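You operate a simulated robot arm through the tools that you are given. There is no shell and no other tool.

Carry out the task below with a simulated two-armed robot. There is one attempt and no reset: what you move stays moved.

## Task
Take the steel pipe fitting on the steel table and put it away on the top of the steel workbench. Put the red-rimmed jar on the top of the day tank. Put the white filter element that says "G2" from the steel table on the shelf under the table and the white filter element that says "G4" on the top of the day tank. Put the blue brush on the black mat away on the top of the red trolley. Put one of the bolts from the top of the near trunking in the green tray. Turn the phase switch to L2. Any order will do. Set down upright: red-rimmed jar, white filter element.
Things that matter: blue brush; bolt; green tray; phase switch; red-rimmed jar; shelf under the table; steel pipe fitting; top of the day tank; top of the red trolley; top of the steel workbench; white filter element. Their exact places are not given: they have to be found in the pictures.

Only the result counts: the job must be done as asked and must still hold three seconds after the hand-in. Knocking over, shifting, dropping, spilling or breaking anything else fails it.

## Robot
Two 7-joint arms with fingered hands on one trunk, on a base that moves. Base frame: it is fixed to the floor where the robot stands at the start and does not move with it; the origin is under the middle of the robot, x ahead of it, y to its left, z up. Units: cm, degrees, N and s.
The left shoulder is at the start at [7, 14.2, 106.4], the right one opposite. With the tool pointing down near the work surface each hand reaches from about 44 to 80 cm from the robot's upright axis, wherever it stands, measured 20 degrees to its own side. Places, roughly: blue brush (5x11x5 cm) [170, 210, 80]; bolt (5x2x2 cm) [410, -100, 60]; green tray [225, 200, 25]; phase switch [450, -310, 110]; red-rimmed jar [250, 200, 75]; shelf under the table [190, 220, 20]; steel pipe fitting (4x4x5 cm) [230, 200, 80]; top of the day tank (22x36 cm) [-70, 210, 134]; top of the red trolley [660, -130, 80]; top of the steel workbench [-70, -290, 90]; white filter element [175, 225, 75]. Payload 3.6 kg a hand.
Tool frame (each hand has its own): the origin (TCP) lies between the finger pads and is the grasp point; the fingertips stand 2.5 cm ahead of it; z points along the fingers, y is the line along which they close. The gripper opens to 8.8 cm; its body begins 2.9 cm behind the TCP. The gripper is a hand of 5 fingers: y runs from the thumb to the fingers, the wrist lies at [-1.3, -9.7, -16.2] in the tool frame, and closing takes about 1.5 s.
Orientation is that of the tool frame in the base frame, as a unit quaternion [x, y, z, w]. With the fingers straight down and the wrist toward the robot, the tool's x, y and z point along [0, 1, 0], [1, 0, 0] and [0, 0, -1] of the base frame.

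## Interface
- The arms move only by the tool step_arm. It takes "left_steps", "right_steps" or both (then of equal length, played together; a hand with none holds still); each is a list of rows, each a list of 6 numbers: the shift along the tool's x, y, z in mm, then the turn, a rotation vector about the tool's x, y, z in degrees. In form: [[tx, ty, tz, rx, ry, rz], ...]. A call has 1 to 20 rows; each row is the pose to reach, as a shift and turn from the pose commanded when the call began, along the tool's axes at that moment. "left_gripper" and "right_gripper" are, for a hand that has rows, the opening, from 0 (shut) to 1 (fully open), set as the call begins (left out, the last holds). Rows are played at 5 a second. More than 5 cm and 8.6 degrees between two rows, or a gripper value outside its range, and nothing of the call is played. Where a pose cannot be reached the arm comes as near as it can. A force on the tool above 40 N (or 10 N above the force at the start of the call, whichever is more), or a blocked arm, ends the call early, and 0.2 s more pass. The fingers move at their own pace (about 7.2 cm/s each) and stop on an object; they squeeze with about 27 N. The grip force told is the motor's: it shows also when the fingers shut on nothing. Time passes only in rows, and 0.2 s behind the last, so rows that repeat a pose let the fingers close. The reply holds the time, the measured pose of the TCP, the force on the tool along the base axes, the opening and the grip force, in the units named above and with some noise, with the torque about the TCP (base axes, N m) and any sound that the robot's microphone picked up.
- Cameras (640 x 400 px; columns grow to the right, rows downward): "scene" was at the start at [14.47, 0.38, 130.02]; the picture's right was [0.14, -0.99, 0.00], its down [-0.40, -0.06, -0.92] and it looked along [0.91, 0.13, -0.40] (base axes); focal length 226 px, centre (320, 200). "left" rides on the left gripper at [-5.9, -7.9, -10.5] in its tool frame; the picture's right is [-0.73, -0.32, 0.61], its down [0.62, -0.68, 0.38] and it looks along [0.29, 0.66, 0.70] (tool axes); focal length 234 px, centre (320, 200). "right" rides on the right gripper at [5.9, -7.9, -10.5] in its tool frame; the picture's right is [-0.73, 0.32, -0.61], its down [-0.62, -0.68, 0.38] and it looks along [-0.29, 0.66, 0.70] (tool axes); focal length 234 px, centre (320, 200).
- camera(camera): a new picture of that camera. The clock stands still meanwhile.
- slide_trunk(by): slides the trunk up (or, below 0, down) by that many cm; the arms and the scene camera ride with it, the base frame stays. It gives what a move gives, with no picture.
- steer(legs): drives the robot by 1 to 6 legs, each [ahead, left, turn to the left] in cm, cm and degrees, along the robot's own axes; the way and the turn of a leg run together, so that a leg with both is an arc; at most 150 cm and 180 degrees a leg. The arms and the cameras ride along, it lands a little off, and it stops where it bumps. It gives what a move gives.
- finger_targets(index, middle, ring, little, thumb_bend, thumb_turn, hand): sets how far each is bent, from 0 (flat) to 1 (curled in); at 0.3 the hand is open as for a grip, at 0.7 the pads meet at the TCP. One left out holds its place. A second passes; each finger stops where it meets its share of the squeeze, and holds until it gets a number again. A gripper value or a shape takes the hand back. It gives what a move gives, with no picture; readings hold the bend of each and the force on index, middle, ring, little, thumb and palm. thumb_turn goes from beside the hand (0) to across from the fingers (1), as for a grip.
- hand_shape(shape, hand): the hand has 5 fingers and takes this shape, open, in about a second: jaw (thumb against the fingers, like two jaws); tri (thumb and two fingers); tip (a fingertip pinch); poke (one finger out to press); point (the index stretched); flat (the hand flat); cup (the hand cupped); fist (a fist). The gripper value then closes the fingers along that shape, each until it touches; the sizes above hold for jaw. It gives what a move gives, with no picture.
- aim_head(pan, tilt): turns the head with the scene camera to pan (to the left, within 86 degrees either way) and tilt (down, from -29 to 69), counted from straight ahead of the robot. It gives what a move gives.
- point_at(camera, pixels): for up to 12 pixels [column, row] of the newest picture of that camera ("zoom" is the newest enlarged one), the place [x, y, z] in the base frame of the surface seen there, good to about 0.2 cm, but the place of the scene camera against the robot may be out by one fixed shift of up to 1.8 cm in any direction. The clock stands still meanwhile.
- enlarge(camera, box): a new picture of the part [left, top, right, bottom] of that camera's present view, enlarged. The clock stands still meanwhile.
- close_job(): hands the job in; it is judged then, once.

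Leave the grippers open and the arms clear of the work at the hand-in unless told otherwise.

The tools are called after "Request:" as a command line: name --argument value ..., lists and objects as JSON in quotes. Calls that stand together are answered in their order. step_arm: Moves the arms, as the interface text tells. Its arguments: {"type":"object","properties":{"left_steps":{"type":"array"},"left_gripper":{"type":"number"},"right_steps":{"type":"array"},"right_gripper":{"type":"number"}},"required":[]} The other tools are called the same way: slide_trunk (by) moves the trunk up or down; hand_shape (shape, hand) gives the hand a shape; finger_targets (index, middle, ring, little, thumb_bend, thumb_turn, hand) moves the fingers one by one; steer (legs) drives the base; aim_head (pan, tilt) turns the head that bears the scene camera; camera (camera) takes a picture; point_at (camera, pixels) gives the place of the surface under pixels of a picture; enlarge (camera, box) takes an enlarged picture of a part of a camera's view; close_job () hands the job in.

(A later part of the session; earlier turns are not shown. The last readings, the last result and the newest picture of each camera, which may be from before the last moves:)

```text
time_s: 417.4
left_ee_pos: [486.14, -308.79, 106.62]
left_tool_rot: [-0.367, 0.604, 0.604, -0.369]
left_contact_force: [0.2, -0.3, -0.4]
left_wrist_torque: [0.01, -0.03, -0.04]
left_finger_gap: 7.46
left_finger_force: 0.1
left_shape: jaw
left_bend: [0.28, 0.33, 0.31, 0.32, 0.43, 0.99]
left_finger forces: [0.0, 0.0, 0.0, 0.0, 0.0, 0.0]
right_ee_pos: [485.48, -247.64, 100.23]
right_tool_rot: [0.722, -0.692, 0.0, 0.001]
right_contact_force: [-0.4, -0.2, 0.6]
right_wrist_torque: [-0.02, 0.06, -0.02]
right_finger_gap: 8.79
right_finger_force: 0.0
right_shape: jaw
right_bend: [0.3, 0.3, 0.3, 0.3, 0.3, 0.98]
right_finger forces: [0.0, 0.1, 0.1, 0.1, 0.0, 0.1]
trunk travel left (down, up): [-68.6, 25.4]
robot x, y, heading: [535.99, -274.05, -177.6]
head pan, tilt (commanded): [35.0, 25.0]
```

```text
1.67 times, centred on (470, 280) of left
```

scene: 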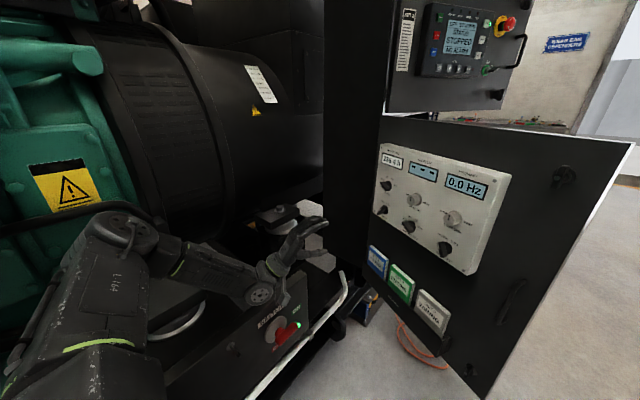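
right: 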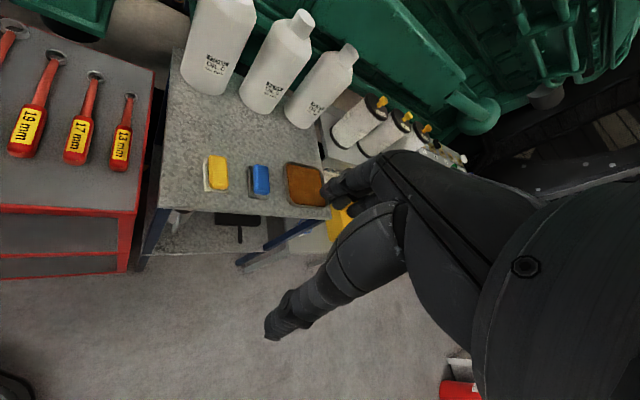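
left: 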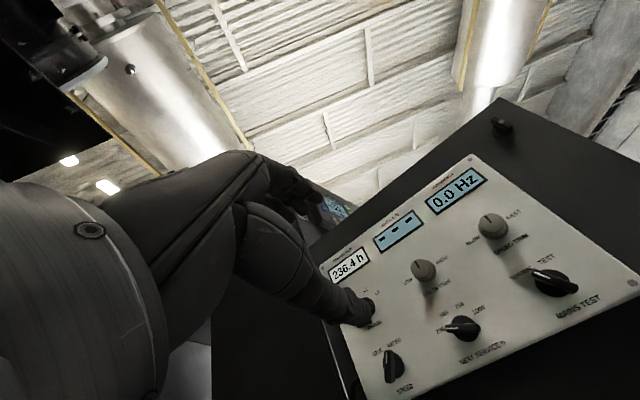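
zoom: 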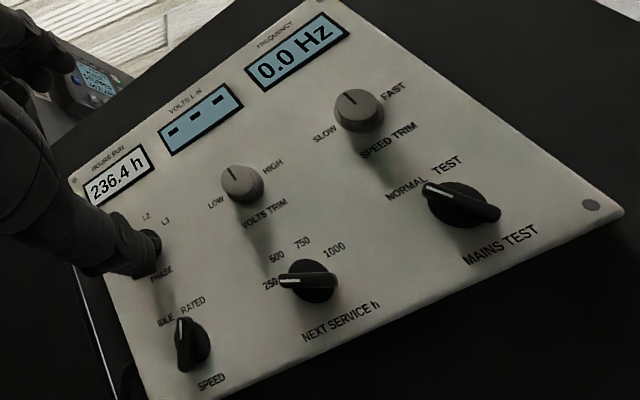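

The upper-left knob is "PHASE" with OFF, L1, L2, L3; it points to OFF (same look as the 250 knob). It must turn clockwise by two notches to L2. I measure knob tops and panel surface points with the left camera (accurate) and the scene camera.

Request:
point_at --camera "left" --pixels '[[423, 268], [493, 225], [393, 367], [462, 327], [550, 283], [440, 300], [420, 330], [345, 265], [480, 160], [620, 265], [372, 308], [430, 235]]'

Request:
point_at --camera "scene" --pixels '[[413, 200], [454, 218], [382, 209], [409, 227], [445, 248], [387, 186], [383, 183], [390, 188], [400, 190], [430, 225], [392, 160], [510, 178]]'

```text
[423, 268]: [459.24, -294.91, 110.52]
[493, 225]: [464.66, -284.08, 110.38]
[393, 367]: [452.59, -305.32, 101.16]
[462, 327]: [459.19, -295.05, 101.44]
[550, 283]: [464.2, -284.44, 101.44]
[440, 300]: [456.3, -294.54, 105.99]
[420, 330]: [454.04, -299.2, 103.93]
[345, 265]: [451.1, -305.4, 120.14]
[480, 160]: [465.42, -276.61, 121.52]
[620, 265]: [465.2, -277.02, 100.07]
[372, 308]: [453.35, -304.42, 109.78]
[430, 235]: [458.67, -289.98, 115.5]
```

```text
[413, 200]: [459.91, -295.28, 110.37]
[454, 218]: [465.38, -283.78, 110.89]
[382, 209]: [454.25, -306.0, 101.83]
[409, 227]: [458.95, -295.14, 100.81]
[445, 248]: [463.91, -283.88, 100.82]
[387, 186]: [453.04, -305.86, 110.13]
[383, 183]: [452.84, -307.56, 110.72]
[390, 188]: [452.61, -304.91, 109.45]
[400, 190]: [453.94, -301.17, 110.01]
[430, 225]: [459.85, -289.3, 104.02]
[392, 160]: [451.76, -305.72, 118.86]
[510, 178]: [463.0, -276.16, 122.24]
```

Knob grid: PHASE centre is about (451.5,−304.6,110.5) on the panel, axis along the panel normal (0.895,−0.445); it points to OFF at about −67°, L2 is 90° clockwise from it. I first test in free space whether the left hand can roll from +22° to +112° about its finger axis.

Request:
step_arm --left_steps '[[0, 0, 0, 0, 0, 8], [0, 0, 0, 0, 0, 16], [0, 0, 0, 0, 0, 24], [0, 0, 0, 0, 0, 32], [0, 0, 0, 0, 0, 40], [0, 0, 0, 0, 0, 48], [0, 0, 0, 0, 0, 56], [0, 0, 0, 0, 0, 64], [0, 0, 0, 0, 0, 72], [0, 0, 0, 0, 0, 80], [0, 0, 0, 0, 0, 88], [0, 0, 0, 0, 0, 96], [0, 0, 0, 0, 0, 104], [0, 0, 0, 0, 0, 112], [0, 0, 0, 0, 0, 116], [0, 0, 0, 0, 0, 116]]'

Request:
camera --camera "scene"

Request:
camera --camera "left"

```text
time_s: 420.8
left_ee_pos: [486.09, -308.74, 106.54]
left_tool_rot: [-0.318, -0.631, -0.007, 0.708]
left_contact_force: [-0.4, 0.2, -0.1]
left_wrist_torque: [-0.04, 0.05, -0.01]
left_finger_gap: 7.47
left_finger_force: 0.0
left_shape: jaw
left_bend: [0.28, 0.33, 0.31, 0.32, 0.43, 0.99]
left_finger forces: [0.0, 0.0, 0.0, 0.1, 0.0, 0.0]
right_ee_pos: [485.43, -247.63, 100.13]
right_tool_rot: [0.722, -0.692, 0.0, 0.001]
right_contact_force: [0.1, 0.8, 0.4]
right_wrist_torque: [-0.03, -0.03, 0.01]
right_finger_gap: 8.78
right_finger_force: 0.0
right_shape: jaw
right_bend: [0.3, 0.3, 0.3, 0.3, 0.3, 0.98]
right_finger forces: [0.1, 0.0, 0.0, 0.0, 0.0, 0.0]
trunk travel left (down, up): [-68.6, 25.4]
robot x, y, heading: [535.97, -273.63, -178.1]
head pan, tilt (commanded): [35.0, 25.0]
```

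```text
taken
```

scene: 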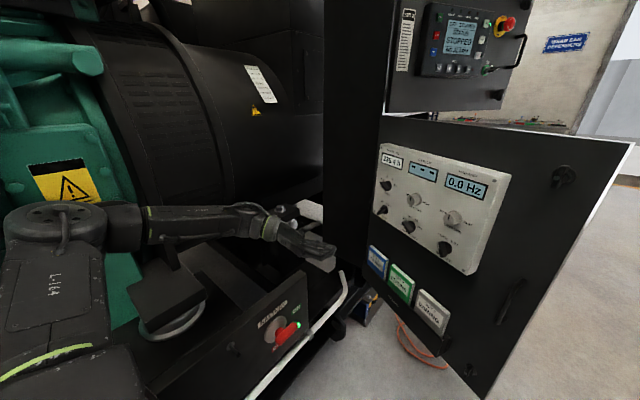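

```text
taken
```

left: 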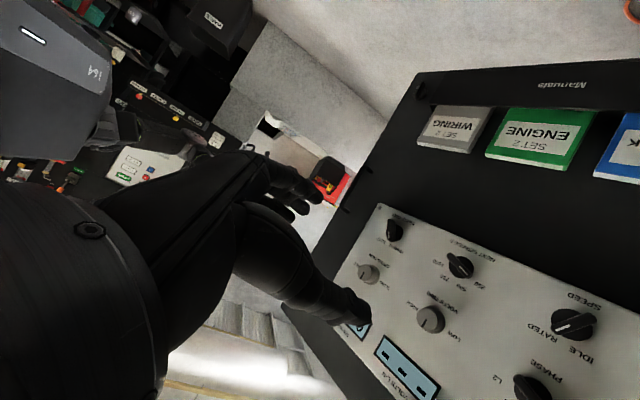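

The roll works over the full range. Now I roll back to +22°, move the right hand 12 cm further out, and set the left hand to the "tri" shape (thumb and two fingers).

Request:
step_arm --left_steps '[[0, 0, 0, 0, 0, -8], [0, 0, 0, 0, 0, -16], [0, 0, 0, 0, 0, -24], [0, 0, 0, 0, 0, -32], [0, 0, 0, 0, 0, -40], [0, 0, 0, 0, 0, -48], [0, 0, 0, 0, 0, -56], [0, 0, 0, 0, 0, -64], [0, 0, 0, 0, 0, -72], [0, 0, 0, 0, 0, -80], [0, 0, 0, 0, 0, -88], [0, 0, 0, 0, 0, -93], [0, 0, 0, 0, 0, -93]]' --right_steps '[[-20, 0, 0, 0, 0, 0], [-40, 0, 0, 0, 0, 0], [-60, 0, 0, 0, 0, 0], [-80, 0, 0, 0, 0, 0], [-100, 0, 0, 0, 0, 0], [-120, 0, 0, 0, 0, 0], [-120, 0, 0, 0, 0, 0], [-120, 0, 0, 0, 0, 0], [-120, 0, 0, 0, 0, 0], [-120, 0, 0, 0, 0, 0], [-120, 0, 0, 0, 0, 0], [-120, 0, 0, 0, 0, 0], [-120, 0, 0, 0, 0, 0]]'

Request:
hand_shape --hand "left" --shape "tri"

Request:
camera --camera "left"

Request:
enlarge --camera "scene" --box '[230, 130, 440, 270]'

```text
time_s: 423.6
left_ee_pos: [486.11, -308.79, 106.52]
left_tool_rot: [-0.239, 0.665, 0.517, -0.483]
left_contact_force: [-0.1, 0.5, 0.0]
left_wrist_torque: [0.01, -0.01, 0.01]
left_finger_gap: 7.47
left_finger_force: 0.2
left_shape: jaw
left_bend: [0.28, 0.33, 0.31, 0.32, 0.43, 0.99]
left_finger forces: [0.1, 0.0, 0.0, 0.0, 0.1, 0.1]
right_ee_pos: [484.85, -235.73, 100.2]
right_tool_rot: [0.722, -0.692, -0.001, 0.002]
right_contact_force: [0.0, 0.5, 0.6]
right_wrist_torque: [0.02, 0.01, -0.01]
right_finger_gap: 8.77
right_finger_force: 0.0
right_shape: jaw
right_bend: [0.3, 0.3, 0.3, 0.3, 0.3, 0.98]
right_finger forces: [0.0, 0.0, 0.0, 0.0, 0.0, 0.0]
trunk travel left (down, up): [-68.6, 25.4]
robot x, y, heading: [535.96, -274.02, -177.4]
head pan, tilt (commanded): [35.0, 25.0]
```

```text
time_s: 424.5
left_ee_pos: [486.07, -308.78, 106.48]
left_tool_rot: [-0.239, 0.665, 0.518, -0.482]
left_contact_force: [-0.1, -0.1, 0.5]
left_wrist_torque: [0.0, 0.02, -0.01]
left_finger_gap: 8.79
left_finger_force: 0.1
left_shape: tri
left_bend: [0.3, 0.3, 0.99, 0.99, 0.3, 0.98]
left_finger forces: [0.0, 0.0, 0.0, 0.0, 0.0, 0.0]
right_ee_pos: [484.83, -235.73, 100.19]
right_tool_rot: [0.722, -0.692, -0.001, 0.001]
right_contact_force: [-0.5, 0.6, 0.2]
right_wrist_torque: [-0.02, -0.01, 0.01]
right_finger_gap: 8.8
right_finger_force: 0.1
right_shape: jaw
right_bend: [0.3, 0.3, 0.3, 0.3, 0.3, 0.98]
right_finger forces: [0.0, 0.0, 0.0, 0.0, 0.1, 0.0]
trunk travel left (down, up): [-68.6, 25.4]
robot x, y, heading: [535.94, -274.34, -177.8]
head pan, tilt (commanded): [35.0, 25.0]
```

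```text
taken
```

left: 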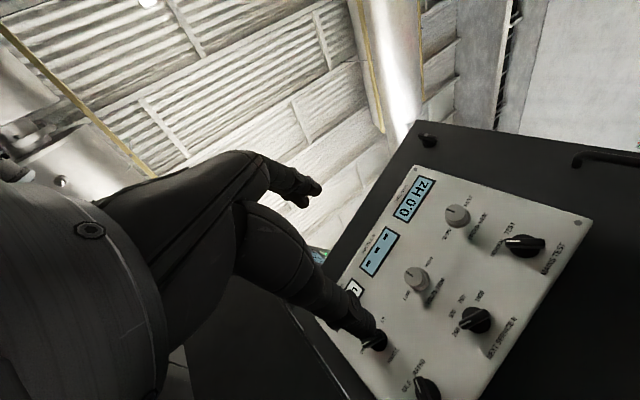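

```text
2.86 times, centred on (335, 200) of scene
```

zoom: 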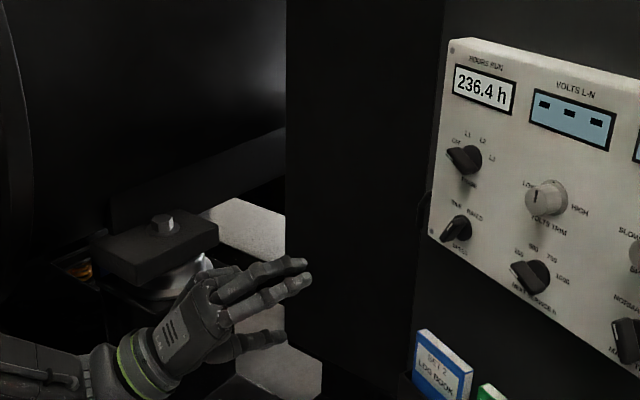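

Hand shape is good. I measure the PHASE knob (378,340) and neighbours again from this closer left view.

Request:
enlarge --camera "left" --box '[320, 270, 500, 400]'

Request:
point_at --camera "left" --pixels '[[378, 340], [372, 345], [384, 335], [416, 280], [475, 320], [428, 388], [367, 340], [458, 215], [525, 243]]'

```text
3.08 times, centred on (410, 335) of left
```

zoom: 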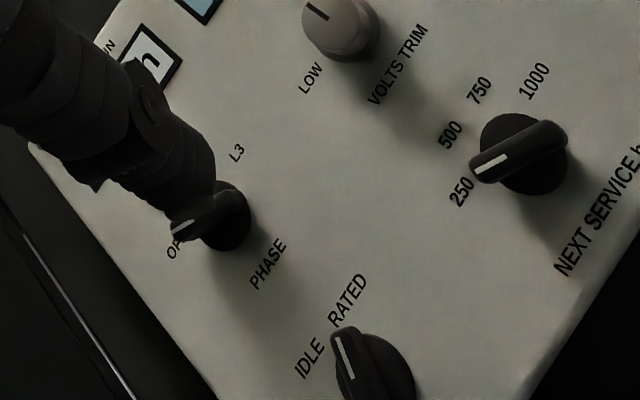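

```text
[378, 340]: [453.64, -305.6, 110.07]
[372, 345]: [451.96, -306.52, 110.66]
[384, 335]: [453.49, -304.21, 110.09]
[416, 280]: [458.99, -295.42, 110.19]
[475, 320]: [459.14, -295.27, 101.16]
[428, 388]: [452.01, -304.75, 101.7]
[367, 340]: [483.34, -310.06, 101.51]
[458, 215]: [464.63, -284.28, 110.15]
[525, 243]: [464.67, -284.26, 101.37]
```

PHASE knob axis: about (451.2,−304.9,110.3) on the panel. I drive ahead 20 cm (hand then about 15 cm from the panel) and re-measure.

Request:
steer --legs '[[20, 0, 0]]'

Request:
camera --camera "left"

Request:
camera --camera "scene"

```text
time_s: 426.1
left_ee_pos: [465.89, -309.68, 106.6]
left_tool_rot: [-0.24, 0.665, 0.517, -0.483]
left_contact_force: [-0.6, -0.6, -0.1]
left_wrist_torque: [-0.01, 0.01, -0.01]
left_finger_gap: 8.78
left_finger_force: 0.1
left_shape: tri
left_bend: [0.3, 0.3, 0.99, 0.99, 0.3, 0.98]
left_finger forces: [0.1, 0.0, 0.0, 0.0, 0.1, 0.1]
right_ee_pos: [464.42, -236.67, 100.05]
right_tool_rot: [0.722, -0.691, 0.0, 0.001]
right_contact_force: [0.2, 0.1, 0.8]
right_wrist_torque: [0.01, -0.04, 0.0]
right_finger_gap: 8.77
right_finger_force: 0.1
right_shape: jaw
right_bend: [0.3, 0.3, 0.3, 0.3, 0.3, 0.98]
right_finger forces: [0.0, 0.0, 0.0, 0.0, 0.0, 0.0]
trunk travel left (down, up): [-68.6, 25.4]
robot x, y, heading: [516.12, -274.92, -177.8]
head pan, tilt (commanded): [35.0, 25.0]
```

```text
taken
```

left: 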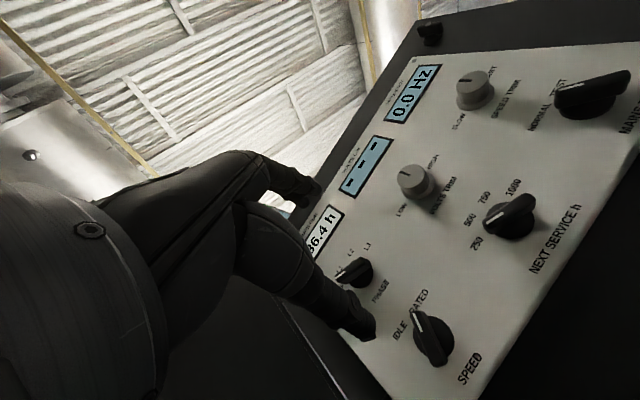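

```text
taken
```

scene: 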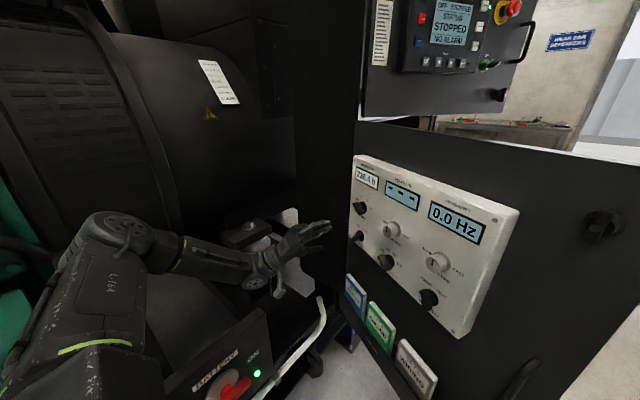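

Now the PHASE knob is fully visible at (356,271). I enlarge and measure its ends, centre and labels.

Request:
enlarge --camera "left" --box '[310, 220, 420, 330]'

Request:
point_at --camera "left" --pixels '[[355, 271], [345, 274], [365, 267], [370, 280], [366, 245], [350, 253], [378, 290], [434, 335], [510, 215], [416, 182], [475, 88], [340, 268]]'

```text
3.64 times, centred on (365, 275) of left
```

zoom: 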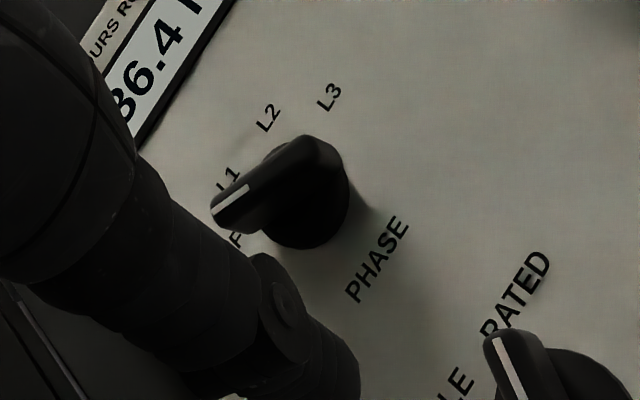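

```text
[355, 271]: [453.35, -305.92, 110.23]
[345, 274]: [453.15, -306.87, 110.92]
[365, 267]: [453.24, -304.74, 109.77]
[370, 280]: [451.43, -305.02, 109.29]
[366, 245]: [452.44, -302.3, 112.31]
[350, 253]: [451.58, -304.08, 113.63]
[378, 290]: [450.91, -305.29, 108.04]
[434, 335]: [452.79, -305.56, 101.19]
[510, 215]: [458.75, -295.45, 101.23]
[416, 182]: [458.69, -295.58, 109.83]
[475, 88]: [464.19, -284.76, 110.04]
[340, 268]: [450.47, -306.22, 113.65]
```

The pointer is at OFF (−60°), L1 −20°, L2 +20°, L3 +60°: so I need an 80° clockwise turn. I align the hand laterally with the knob axis (and roll 7° more so the grip is across the bar), still 13 cm away.

Request:
step_arm --left_steps '[[18, 12, 0, 0, 0, 3.5], [36.9, 24.6, 0, 0, 0, 7], [36.9, 24.6, 0, 0, 0, 7]]' --left_gripper 1

Request:
camera --camera "left"

Request:
enlarge --camera "left" --box '[330, 210, 460, 330]'

```text
time_s: 426.9
left_ee_pos: [464.77, -311.9, 110.38]
left_tool_rot: [-0.198, 0.679, 0.487, -0.512]
left_contact_force: [1.1, -0.9, -0.3]
left_wrist_torque: [0.0, 0.01, 0.01]
left_finger_gap: 8.78
left_finger_force: 0.1
left_shape: tri
left_bend: [0.3, 0.3, 0.99, 0.99, 0.3, 0.98]
left_finger forces: [0.1, 0.0, 0.1, 0.0, 0.0, 0.1]
right_ee_pos: [464.49, -236.66, 100.19]
right_tool_rot: [0.722, -0.692, -0.001, 0.0]
right_contact_force: [-1.0, 0.4, -0.1]
right_wrist_torque: [0.02, -0.01, -0.01]
right_finger_gap: 8.78
right_finger_force: 0.0
right_shape: jaw
right_bend: [0.3, 0.3, 0.3, 0.3, 0.3, 0.98]
right_finger forces: [0.1, 0.0, 0.0, 0.0, 0.1, 0.0]
trunk travel left (down, up): [-68.6, 25.4]
robot x, y, heading: [516.15, -274.94, -177.7]
head pan, tilt (commanded): [35.0, 25.0]
```

```text
taken
```

left: 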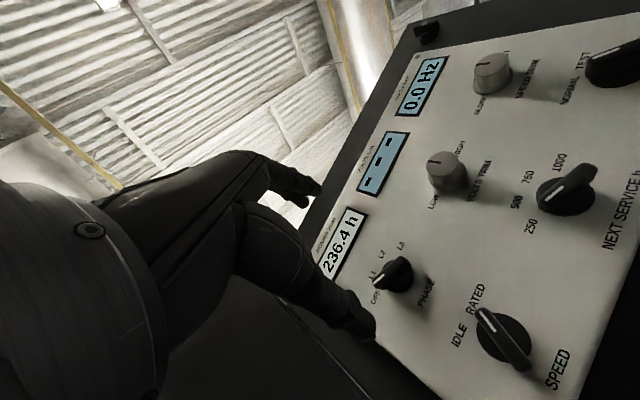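

```text
3.33 times, centred on (395, 270) of left
```

zoom: 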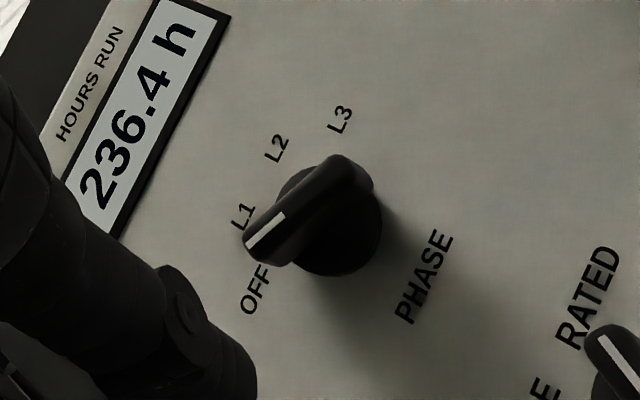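

The knob sits at (390,273), expected (395,272): nearly on axis. I verify in 3D.

Request:
point_at --camera "left" --pixels '[[390, 273], [379, 280], [401, 265], [395, 290], [396, 281], [405, 275], [384, 268]]'

```text
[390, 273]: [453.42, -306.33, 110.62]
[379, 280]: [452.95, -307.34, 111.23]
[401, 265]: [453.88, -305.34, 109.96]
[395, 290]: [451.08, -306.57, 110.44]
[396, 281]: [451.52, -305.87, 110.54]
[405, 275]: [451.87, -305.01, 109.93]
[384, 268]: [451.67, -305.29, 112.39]
```

TCP is on the knob's axis within 1 mm, and the grip direction is across the bar. I approach 11 cm along the finger axis, watching forces.

Request:
step_arm --left_steps '[[0, 0, 30, 0, 0, 0], [0, 0, 60, 0, 0, 0], [0, 0, 85, 0, 0, 0], [0, 0, 100, 0, 0, 0], [0, 0, 110, 0, 0, 0], [0, 0, 110, 0, 0, 0]]'

Request:
camera --camera "left"

Request:
enlarge --camera "scene" --box '[270, 150, 430, 290]'

```text
time_s: 428.3
left_ee_pos: [455.46, -306.69, 110.99]
left_tool_rot: [-0.199, 0.679, 0.486, -0.513]
left_contact_force: [0.6, -0.4, 0.6]
left_wrist_torque: [-0.02, 0.01, 0.04]
left_finger_gap: 8.8
left_finger_force: 0.1
left_shape: tri
left_bend: [0.3, 0.3, 0.99, 0.99, 0.3, 0.98]
left_finger forces: [0.1, 0.1, 0.0, 0.0, 0.0, 0.1]
left hand out of reach, approached as far as the arm can: row 4, 5, 6
right_ee_pos: [464.54, -236.64, 100.04]
right_tool_rot: [0.722, -0.692, -0.001, 0.0]
right_contact_force: [0.1, -0.6, -0.6]
right_wrist_torque: [-0.01, -0.02, -0.01]
right_finger_gap: 8.78
right_finger_force: 0.0
right_shape: jaw
right_bend: [0.3, 0.3, 0.3, 0.3, 0.3, 0.98]
right_finger forces: [0.1, 0.1, 0.0, 0.0, 0.0, 0.0]
trunk travel left (down, up): [-68.6, 25.4]
robot x, y, heading: [515.66, -275.27, -177.5]
head pan, tilt (commanded): [35.0, 25.0]
```

```text
taken
```

left: 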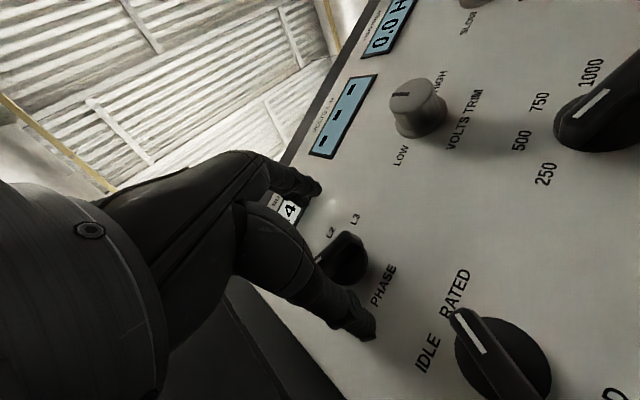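

```text
2.86 times, centred on (350, 220) of scene
```

zoom: 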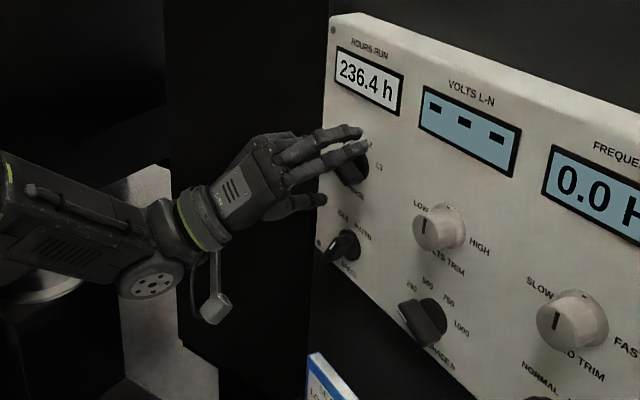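

The arm reached its limit 4.6 cm from the panel. I retract 4 cm, shift the base 5.4 ahead and 2.7 right (along the panel's normal), then re-align.

Request:
step_arm --left_steps '[[0, 0, -20, 0, 0, 0], [0, 0, -45, 0, 0, 0], [0, 0, -60, 0, 0, 0], [0, 0, -60, 0, 0, 0]]'

Request:
steer --legs '[[5.4, -2.7, 0]]'

Request:
camera --camera "left"

```text
time_s: 429.3
left_ee_pos: [460.83, -309.44, 110.76]
left_tool_rot: [-0.198, 0.679, 0.487, -0.513]
left_contact_force: [-0.2, -0.6, -1.0]
left_wrist_torque: [-0.01, -0.02, 0.02]
left_finger_gap: 8.78
left_finger_force: 0.0
left_shape: tri
left_bend: [0.3, 0.3, 0.99, 0.99, 0.3, 0.98]
left_finger forces: [0.0, 0.0, 0.0, 0.1, 0.1, 0.0]
right_ee_pos: [464.47, -236.74, 100.11]
right_tool_rot: [0.722, -0.692, 0.0, 0.001]
right_contact_force: [0.4, 0.2, 0.6]
right_wrist_torque: [-0.01, 0.02, -0.01]
right_finger_gap: 8.77
right_finger_force: 0.1
right_shape: jaw
right_bend: [0.3, 0.3, 0.3, 0.3, 0.3, 0.98]
right_finger forces: [0.0, 0.1, 0.0, 0.1, 0.0, 0.1]
trunk travel left (down, up): [-68.6, 25.4]
robot x, y, heading: [515.52, -274.74, -177.2]
head pan, tilt (commanded): [35.0, 25.0]
```

```text
time_s: 430.2
left_ee_pos: [455.52, -307.16, 110.7]
left_tool_rot: [-0.199, 0.678, 0.487, -0.513]
left_contact_force: [0.7, 0.4, 0.0]
left_wrist_torque: [0.02, -0.03, -0.04]
left_finger_gap: 8.8
left_finger_force: 0.1
left_shape: tri
left_bend: [0.3, 0.3, 0.99, 0.99, 0.3, 0.98]
left_finger forces: [0.0, 0.1, 0.1, 0.0, 0.0, 0.0]
right_ee_pos: [459.13, -234.3, 100.21]
right_tool_rot: [0.722, -0.692, -0.001, 0.001]
right_contact_force: [-0.4, 0.5, 0.8]
right_wrist_torque: [-0.02, 0.02, -0.03]
right_finger_gap: 8.75
right_finger_force: 0.1
right_shape: jaw
right_bend: [0.3, 0.3, 0.3, 0.3, 0.3, 0.98]
right_finger forces: [0.0, 0.0, 0.0, 0.1, 0.0, 0.0]
trunk travel left (down, up): [-68.6, 25.4]
robot x, y, heading: [509.97, -272.15, -177.6]
head pan, tilt (commanded): [35.0, 25.0]
```

```text
taken
```

left: 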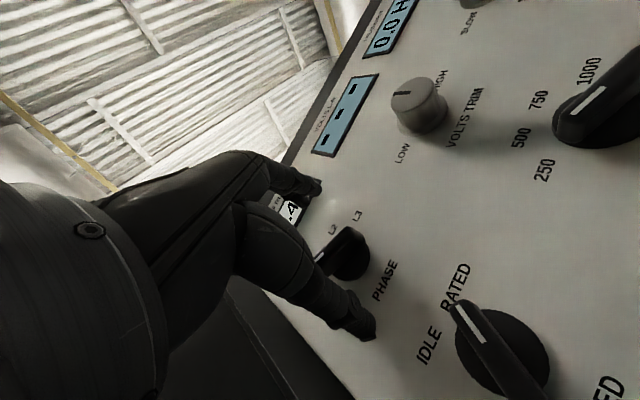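

On axis, 4.9 cm from the panel. I advance 1.3 cm and close the three-finger grip on the knob.

Request:
step_arm --left_steps '[[-1, -2, 7, 0, 0, 0], [-1, -2, 13, 0, 0, 0], [-1, -2, 13, 0, 0, 0]]'

Request:
camera --camera "left"

```text
time_s: 431.1
left_ee_pos: [454.49, -306.49, 110.52]
left_tool_rot: [-0.199, 0.678, 0.487, -0.514]
left_contact_force: [0.6, -0.2, 0.1]
left_wrist_torque: [-0.01, -0.01, 0.03]
left_finger_gap: 8.79
left_finger_force: 0.0
left_shape: tri
left_bend: [0.3, 0.3, 0.99, 0.99, 0.3, 0.98]
left_finger forces: [0.0, 0.0, 0.1, 0.0, 0.0, 0.0]
right_ee_pos: [459.14, -234.37, 100.21]
right_tool_rot: [0.722, -0.692, -0.001, 0.001]
right_contact_force: [-0.2, -0.2, 0.6]
right_wrist_torque: [-0.01, -0.01, 0.0]
right_finger_gap: 8.79
right_finger_force: 0.0
right_shape: jaw
right_bend: [0.3, 0.3, 0.3, 0.3, 0.3, 0.98]
right_finger forces: [0.1, 0.0, 0.1, 0.0, 0.0, 0.0]
trunk travel left (down, up): [-68.6, 25.4]
robot x, y, heading: [510.22, -272.19, -177.7]
head pan, tilt (commanded): [35.0, 25.0]
```

```text
taken
```

left: 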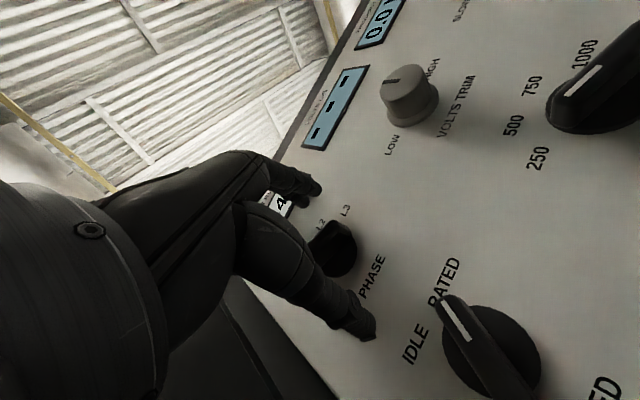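

No contact, 3.7 cm off the panel. To have enough reach for the roll, I repeat the trick: retract 5.5 cm and bring the base 4.9 ahead, 2.5 right.

Request:
step_arm --left_steps '[[0, 0, -25, 0, 0, 0], [0, 0, -55, 0, 0, 0], [0, 0, -55, 0, 0, 0]]'

Request:
steer --legs '[[4.9, -2.5, 0]]'

Request:
camera --camera "left"

```text
time_s: 431.9
left_ee_pos: [459.24, -308.86, 110.25]
left_tool_rot: [-0.199, 0.679, 0.487, -0.512]
left_contact_force: [-0.4, -0.6, -0.4]
left_wrist_torque: [-0.01, -0.01, 0.0]
left_finger_gap: 8.79
left_finger_force: 0.1
left_shape: tri
left_bend: [0.3, 0.3, 0.99, 0.99, 0.3, 0.98]
left_finger forces: [0.0, 0.0, 0.0, 0.0, 0.0, 0.0]
right_ee_pos: [459.05, -234.19, 100.03]
right_tool_rot: [0.722, -0.692, 0.0, 0.001]
right_contact_force: [0.0, 0.1, 0.0]
right_wrist_torque: [-0.04, -0.02, 0.02]
right_finger_gap: 8.77
right_finger_force: 0.0
right_shape: jaw
right_bend: [0.3, 0.3, 0.3, 0.3, 0.3, 0.98]
right_finger forces: [0.1, 0.0, 0.0, 0.1, 0.0, 0.0]
trunk travel left (down, up): [-68.6, 25.4]
robot x, y, heading: [510.26, -272.4, -177.5]
head pan, tilt (commanded): [35.0, 25.0]
```

```text
time_s: 432.8
left_ee_pos: [454.38, -306.55, 110.42]
left_tool_rot: [-0.199, 0.678, 0.487, -0.513]
left_contact_force: [0.2, 0.7, 0.3]
left_wrist_torque: [0.0, 0.04, -0.01]
left_finger_gap: 8.79
left_finger_force: 0.0
left_shape: tri
left_bend: [0.3, 0.3, 0.99, 0.99, 0.3, 0.98]
left_finger forces: [0.0, 0.0, 0.1, 0.0, 0.1, 0.0]
right_ee_pos: [454.24, -232.07, 100.17]
right_tool_rot: [0.722, -0.691, -0.001, 0.001]
right_contact_force: [-0.5, -0.1, -0.1]
right_wrist_torque: [0.0, 0.0, 0.01]
right_finger_gap: 8.79
right_finger_force: 0.0
right_shape: jaw
right_bend: [0.3, 0.3, 0.3, 0.3, 0.3, 0.98]
right_finger forces: [0.0, 0.1, 0.0, 0.0, 0.0, 0.0]
trunk travel left (down, up): [-68.6, 25.4]
robot x, y, heading: [505.35, -270.28, -177.3]
head pan, tilt (commanded): [35.0, 25.0]
```

```text
taken
```

left: 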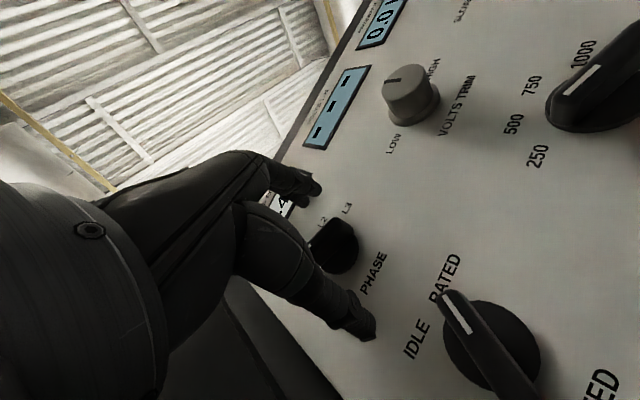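

TCP is exactly on the knob axis at 3.6 cm. I close the grip on the knob.

Request:
step_arm --left_steps '[[0, 0, 0, 0, 0, 0], [0, 0, 0, 0, 0, 0], [0, 0, 0, 0, 0, 0], [0, 0, 0, 0, 0, 0], [0, 0, 0, 0, 0, 0], [0, 0, 0, 0, 0, 0], [0, 0, 0, 0, 0, 0], [0, 0, 0, 0, 0, 0], [0, 0, 0, 0, 0, 0]]' --left_gripper 0

Request:
camera --camera "left"

Request:
enlarge --camera "left" --box '[240, 140, 420, 350]'

Request:
enlarge --camera "scene" --box '[240, 150, 420, 290]'

```text
time_s: 434.8
left_ee_pos: [454.31, -306.57, 110.39]
left_tool_rot: [-0.199, 0.678, 0.487, -0.513]
left_contact_force: [-1.4, 0.5, 0.0]
left_wrist_torque: [0.02, 0.01, -0.01]
left_finger_gap: 0.64
left_finger_force: 26.7
left_shape: tri
left_bend: [0.73, 0.62, 1.0, 1.0, 0.7, 1.0]
left_finger forces: [12.0, 12.1, 0.0, 0.1, 24.0, 0.0]
right_ee_pos: [454.22, -231.99, 100.13]
right_tool_rot: [0.722, -0.691, -0.001, 0.001]
right_contact_force: [0.8, -0.3, -0.5]
right_wrist_torque: [-0.01, -0.01, 0.01]
right_finger_gap: 8.78
right_finger_force: 0.1
right_shape: jaw
right_bend: [0.3, 0.3, 0.3, 0.3, 0.3, 0.98]
right_finger forces: [0.0, 0.1, 0.0, 0.1, 0.0, 0.0]
trunk travel left (down, up): [-68.6, 25.4]
robot x, y, heading: [505.39, -270.03, -177.6]
head pan, tilt (commanded): [35.0, 25.0]
```

```text
taken
```

left: 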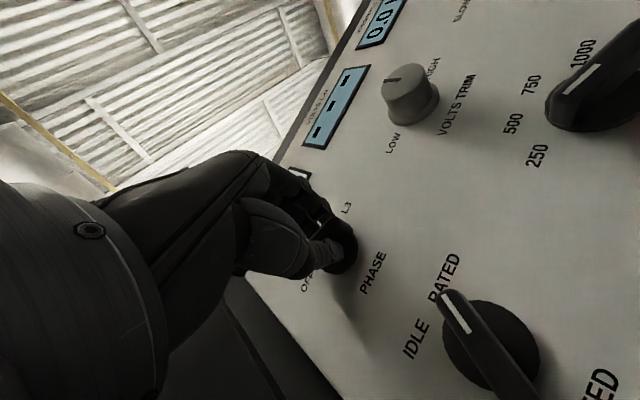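

```text
1.90 times, centred on (330, 245) of left
```

zoom: 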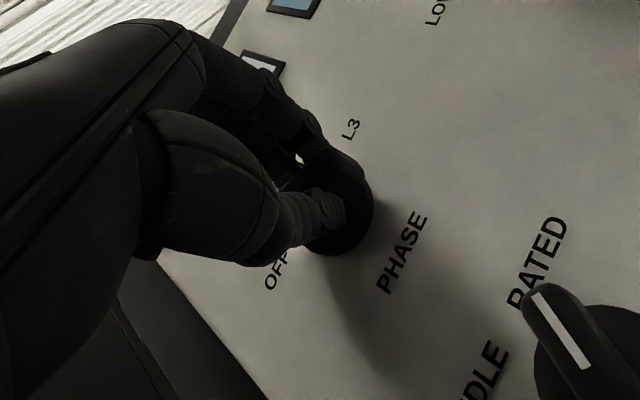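

```text
2.86 times, centred on (330, 220) of scene
```

zoom: 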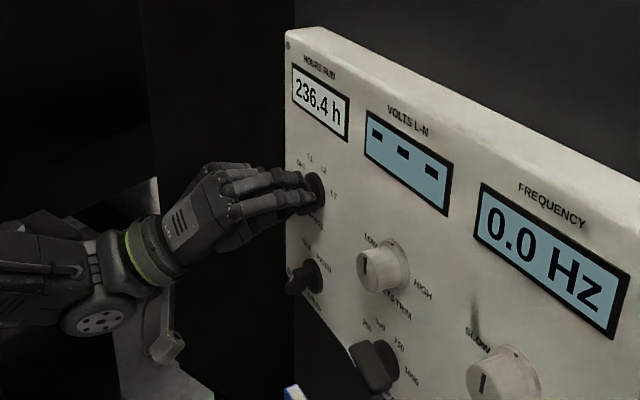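

The knob bar is gripped (index 12 N, middle 12 N, thumb 24 N). I turn clockwise in two parts: first 40°.

Request:
step_arm --left_steps '[[0, 0, 0, 0, 0, 5], [0, 0, 0, 0, 0, 10], [0, 0, 0, 0, 0, 15], [0, 0, 0, 0, 0, 20], [0, 0, 0, 0, 0, 25], [0, 0, 0, 0, 0, 30], [0, 0, 0, 0, 0, 35], [0, 0, 0, 0, 0, 40], [0, 0, 0, 0, 0, 40]]'

Request:
enlarge --camera "left" --box '[240, 140, 420, 350]'

Request:
enlarge --camera "scene" --box '[240, 150, 420, 290]'

```text
time_s: 436.8
left_ee_pos: [454.31, -306.73, 110.37]
left_tool_rot: [0.044, 0.706, 0.282, -0.649]
left_contact_force: [-7.0, -6.1, 1.4]
left_wrist_torque: [0.07, -0.04, 0.19]
left_finger_gap: 0.57
left_finger_force: 27.1
left_shape: tri
left_bend: [0.73, 0.63, 1.0, 1.0, 0.69, 1.0]
left_finger forces: [11.2, 11.0, 0.0, 0.1, 29.5, 0.0]
right_ee_pos: [454.03, -232.12, 100.17]
right_tool_rot: [0.723, -0.691, -0.001, 0.0]
right_contact_force: [0.5, -0.1, 0.0]
right_wrist_torque: [0.0, 0.0, 0.01]
right_finger_gap: 8.78
right_finger_force: 0.1
right_shape: jaw
right_bend: [0.3, 0.3, 0.3, 0.3, 0.3, 0.98]
right_finger forces: [0.0, 0.0, 0.1, 0.0, 0.0, 0.0]
trunk travel left (down, up): [-68.6, 25.4]
robot x, y, heading: [505.62, -270.32, -177.5]
head pan, tilt (commanded): [35.0, 25.0]
```

```text
1.90 times, centred on (330, 245) of left
```

zoom: 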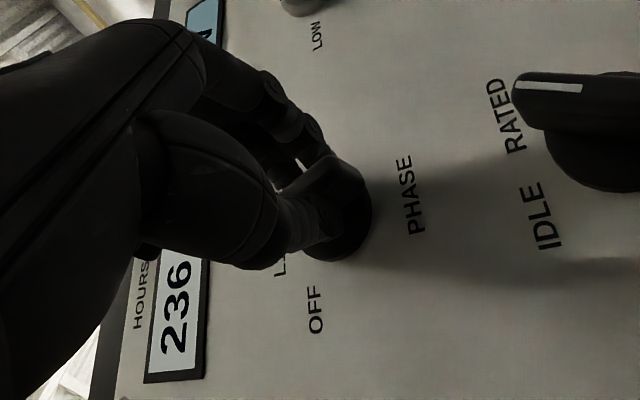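

```text
2.86 times, centred on (330, 220) of scene
```

zoom: 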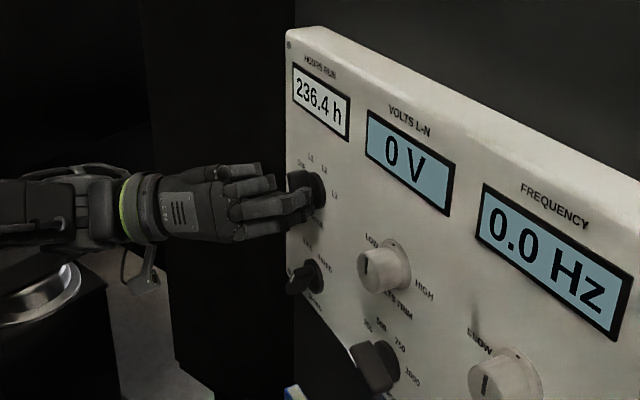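

The volts display changed from "---" to "0 V": the switch has left OFF (L1 now). I turn another 40°.

Request:
step_arm --left_steps '[[0, 0, 0, 0, 0, 5], [0, 0, 0, 0, 0, 10], [0, 0, 0, 0, 0, 15], [0, 0, 0, 0, 0, 20], [0, 0, 0, 0, 0, 25], [0, 0, 0, 0, 0, 30], [0, 0, 0, 0, 0, 35], [0, 0, 0, 0, 0, 40], [0, 0, 0, 0, 0, 40]]'

Request:
enlarge --camera "left" --box '[240, 140, 420, 350]'

Request:
enlarge --camera "scene" --box '[240, 150, 420, 290]'

```text
time_s: 438.8
left_ee_pos: [454.3, -306.73, 110.38]
left_tool_rot: [-0.282, -0.648, -0.044, 0.706]
left_contact_force: [-8.5, -11.3, 12.3]
left_wrist_torque: [0.2, 0.21, 0.32]
left_finger_gap: 0.49
left_finger_force: 27.2
left_shape: tri
left_bend: [0.74, 0.72, 1.0, 1.0, 0.67, 1.0]
left_finger forces: [9.5, 7.6, 0.0, 0.0, 32.3, 0.0]
right_ee_pos: [454.15, -232.23, 100.19]
right_tool_rot: [0.723, -0.691, -0.002, 0.0]
right_contact_force: [0.5, 0.4, 0.0]
right_wrist_torque: [0.01, -0.02, 0.03]
right_finger_gap: 8.77
right_finger_force: 0.1
right_shape: jaw
right_bend: [0.3, 0.3, 0.3, 0.3, 0.3, 0.98]
right_finger forces: [0.1, 0.0, 0.0, 0.0, 0.0, 0.1]
trunk travel left (down, up): [-68.6, 25.4]
robot x, y, heading: [505.69, -269.9, -177.6]
head pan, tilt (commanded): [35.0, 25.0]
```

```text
1.90 times, centred on (330, 245) of left
```

zoom: 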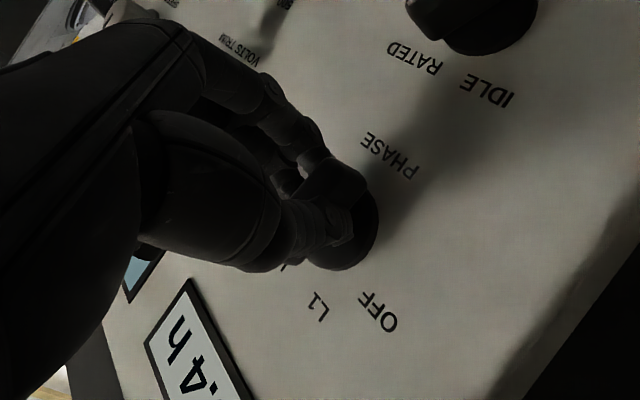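

```text
2.86 times, centred on (330, 220) of scene
```

zoom: 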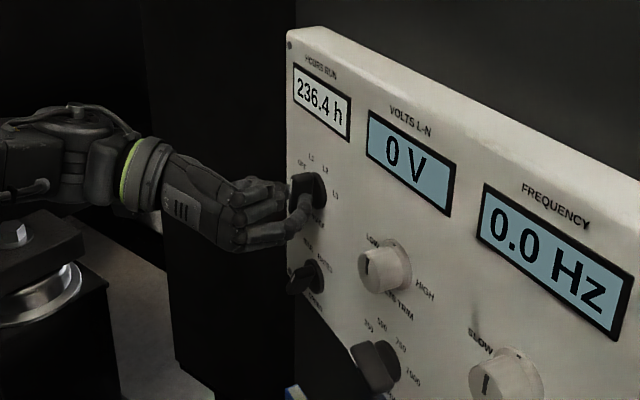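

The hand has turned the full 80°. I open the grip, retract and look at the pointer.

Request:
step_arm --left_steps '[[0, 0, 0, 0, 0, 0], [0, 0, 0, 0, 0, 0], [0, 0, 0, 0, 0, 0], [0, 0, 0, 0, 0, 0], [0, 0, 0, 0, 0, 0], [0, 0, 0, 0, 0, 0], [0, 0, 0, 0, 0, 0], [0, 0, 0, 0, 0, 0]]' --left_gripper 1

Request:
step_arm --left_steps '[[0, 0, -15, 0, 0, 0], [0, 0, -40, 0, 0, 0], [0, 0, -80, 0, 0, 0], [0, 0, -120, 0, 0, 0], [0, 0, -120, 0, 0, 0]]'

Request:
camera --camera "left"

Request:
enlarge --camera "scene" --box '[300, 150, 420, 260]'

```text
time_s: 440.6
left_ee_pos: [454.35, -306.61, 110.39]
left_tool_rot: [-0.282, -0.647, -0.043, 0.707]
left_contact_force: [-0.4, -1.1, -0.2]
left_wrist_torque: [0.01, -0.03, 0.01]
left_finger_gap: 8.77
left_finger_force: 0.0
left_shape: tri
left_bend: [0.3, 0.3, 0.99, 0.99, 0.3, 0.98]
left_finger forces: [0.0, 0.1, 0.0, 0.0, 0.0, 0.0]
right_ee_pos: [454.1, -232.06, 100.15]
right_tool_rot: [0.723, -0.691, -0.001, 0.002]
right_contact_force: [-0.5, 0.8, -0.4]
right_wrist_torque: [0.02, 0.0, -0.01]
right_finger_gap: 8.77
right_finger_force: 0.0
right_shape: jaw
right_bend: [0.3, 0.3, 0.3, 0.3, 0.3, 0.98]
right_finger forces: [0.1, 0.0, 0.1, 0.1, 0.0, 0.0]
trunk travel left (down, up): [-68.6, 25.4]
robot x, y, heading: [505.55, -269.89, -177.8]
head pan, tilt (commanded): [35.0, 25.0]
```

```text
time_s: 441.8
left_ee_pos: [465.05, -312.07, 110.47]
left_tool_rot: [-0.283, -0.647, -0.043, 0.706]
left_contact_force: [0.4, 0.1, 0.0]
left_wrist_torque: [0.01, 0.03, 0.03]
left_finger_gap: 8.79
left_finger_force: 0.0
left_shape: tri
left_bend: [0.3, 0.3, 0.99, 0.99, 0.3, 0.98]
left_finger forces: [0.0, 0.0, 0.0, 0.1, 0.0, 0.0]
right_ee_pos: [454.07, -232.02, 100.19]
right_tool_rot: [0.722, -0.692, -0.001, 0.001]
right_contact_force: [-0.4, 0.8, -0.4]
right_wrist_torque: [-0.01, 0.02, 0.01]
right_finger_gap: 8.75
right_finger_force: 0.1
right_shape: jaw
right_bend: [0.3, 0.3, 0.3, 0.3, 0.3, 0.98]
right_finger forces: [0.0, 0.1, 0.0, 0.1, 0.1, 0.0]
trunk travel left (down, up): [-68.6, 25.4]
robot x, y, heading: [505.2, -270.27, -177.5]
head pan, tilt (commanded): [35.0, 25.0]
```

```text
taken
```

left: 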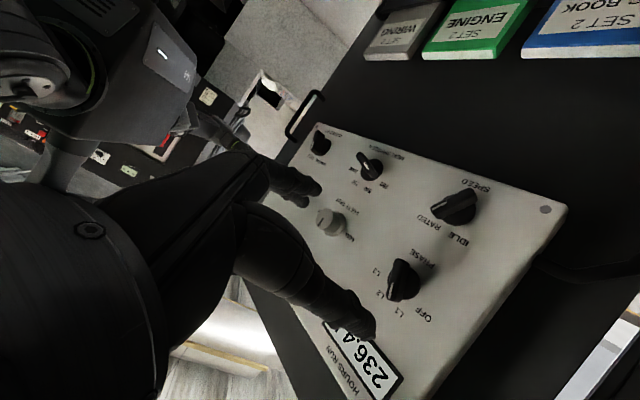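

```text
3.64 times, centred on (360, 205) of scene
```

zoom: 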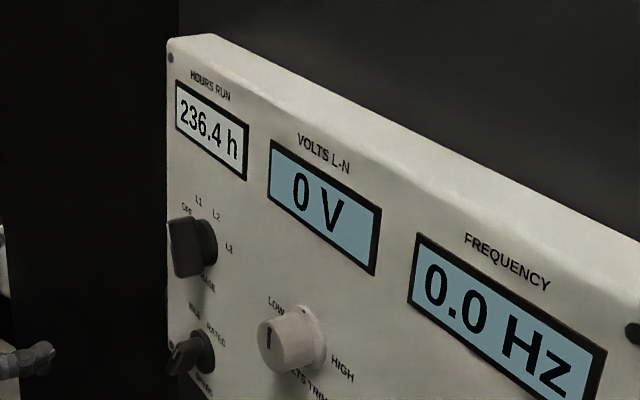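

I enlarge the knob in the left camera to read its pointer.

Request:
enlarge --camera "left" --box '[350, 225, 460, 345]'

Request:
point_at --camera "left" --pixels '[[402, 282], [394, 295], [410, 268], [378, 271], [382, 294], [399, 312], [422, 303]]'

```text
3.33 times, centred on (405, 285) of left
```

zoom: 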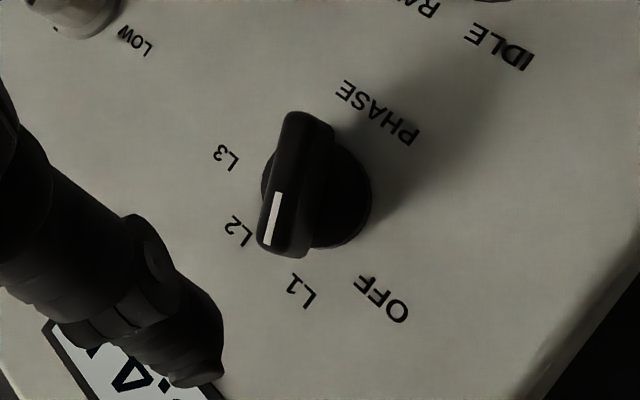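

```text
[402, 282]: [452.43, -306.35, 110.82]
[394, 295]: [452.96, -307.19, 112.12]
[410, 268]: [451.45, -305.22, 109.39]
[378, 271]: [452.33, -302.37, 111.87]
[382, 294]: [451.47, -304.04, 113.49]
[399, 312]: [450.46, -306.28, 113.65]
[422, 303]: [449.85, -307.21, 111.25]
```

The pointer's direction matches L1 (the second half slipped). I need one more notch. I measure the bar and labels precisely for a better, deeper regrip at roll 70°.

Request:
point_at --camera "left" --pixels '[[395, 280], [391, 296], [398, 262], [393, 289], [397, 270], [424, 315], [377, 272], [381, 294], [400, 313], [418, 258], [412, 283], [406, 296]]'

```text
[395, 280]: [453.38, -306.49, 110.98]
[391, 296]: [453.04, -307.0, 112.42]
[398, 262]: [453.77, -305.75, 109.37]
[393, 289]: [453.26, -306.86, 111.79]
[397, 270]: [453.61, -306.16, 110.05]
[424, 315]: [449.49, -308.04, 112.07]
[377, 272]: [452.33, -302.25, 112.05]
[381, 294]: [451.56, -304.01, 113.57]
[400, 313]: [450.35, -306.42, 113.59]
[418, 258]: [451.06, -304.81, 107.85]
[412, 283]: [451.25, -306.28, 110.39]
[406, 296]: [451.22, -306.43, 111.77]
```

Labels fit a 45° spacing around axis (t=0.1, z≈110.6): L1 −22.5°, L2 +22.5°. The bar is at −25°. I roll back 44° to grip across the bar and correct the small offset, then approach again, deeper this time.

Request:
step_arm --left_steps '[[0, 0, 0, 0, 0, -8], [0, 0, 0, 0, 0, -16], [0.7, -3.2, 0, 0, 0, -24], [0.7, -3.2, 0, 0, 0, -32], [0.7, -3.2, 0, 0, 0, -40], [0.7, -3.2, 0, 0, 0, -44], [0.7, -3.2, 0, 0, 0, -44]]'

Request:
step_arm --left_steps '[[0, 0, 30, 0, 0, 0], [0, 0, 60, 0, 0, 0], [0, 0, 90, 0, 0, 0], [0, 0, 110, 0, 0, 0], [0, 0, 118, 0, 0, 0], [0, 0, 118, 0, 0, 0]]'

Request:
camera --camera "left"

```text
time_s: 443.4
left_ee_pos: [464.99, -312.41, 110.67]
left_tool_rot: [0.02, 0.706, 0.304, -0.639]
left_contact_force: [0.6, -0.1, -0.4]
left_wrist_torque: [0.01, 0.02, 0.01]
left_finger_gap: 8.81
left_finger_force: 0.0
left_shape: tri
left_bend: [0.3, 0.3, 0.99, 0.99, 0.3, 0.98]
left_finger forces: [0.1, 0.1, 0.0, 0.0, 0.0, 0.0]
right_ee_pos: [454.25, -231.98, 100.13]
right_tool_rot: [0.723, -0.691, -0.001, 0.001]
right_contact_force: [-0.1, 0.8, 0.4]
right_wrist_torque: [0.0, -0.03, -0.04]
right_finger_gap: 8.76
right_finger_force: 0.0
right_shape: jaw
right_bend: [0.3, 0.3, 0.3, 0.3, 0.3, 0.98]
right_finger forces: [0.0, 0.0, 0.0, 0.0, 0.0, 0.0]
trunk travel left (down, up): [-68.6, 25.4]
robot x, y, heading: [505.54, -270.02, -177.3]
head pan, tilt (commanded): [35.0, 25.0]
```

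```text
time_s: 444.8
left_ee_pos: [454.48, -306.95, 110.58]
left_tool_rot: [0.019, 0.706, 0.305, -0.639]
left_contact_force: [-0.4, 0.2, 0.7]
left_wrist_torque: [0.01, 0.01, -0.01]
left_finger_gap: 8.8
left_finger_force: 0.0
left_shape: tri
left_bend: [0.3, 0.3, 0.99, 0.99, 0.3, 0.98]
left_finger forces: [0.0, 0.0, 0.1, 0.1, 0.1, 0.0]
right_ee_pos: [454.15, -232.03, 100.19]
right_tool_rot: [0.723, -0.691, -0.001, 0.0]
right_contact_force: [0.2, -0.1, -0.2]
right_wrist_torque: [-0.01, 0.02, 0.03]
right_finger_gap: 8.75
right_finger_force: 0.0
right_shape: jaw
right_bend: [0.3, 0.3, 0.3, 0.3, 0.3, 0.98]
right_finger forces: [0.0, 0.0, 0.0, 0.0, 0.0, 0.0]
trunk travel left (down, up): [-68.6, 25.4]
robot x, y, heading: [505.46, -270.13, -177.4]
head pan, tilt (commanded): [35.0, 25.0]
```

```text
taken
```

left: 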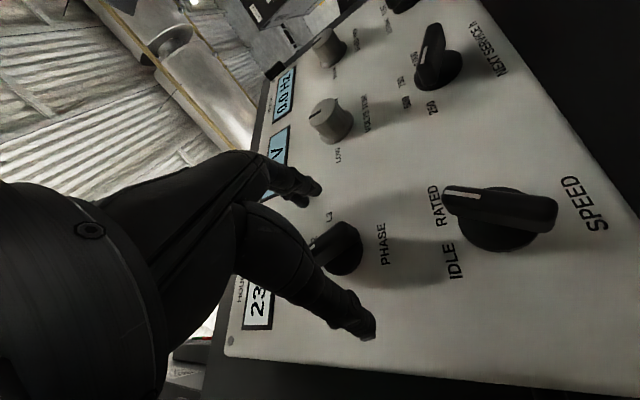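

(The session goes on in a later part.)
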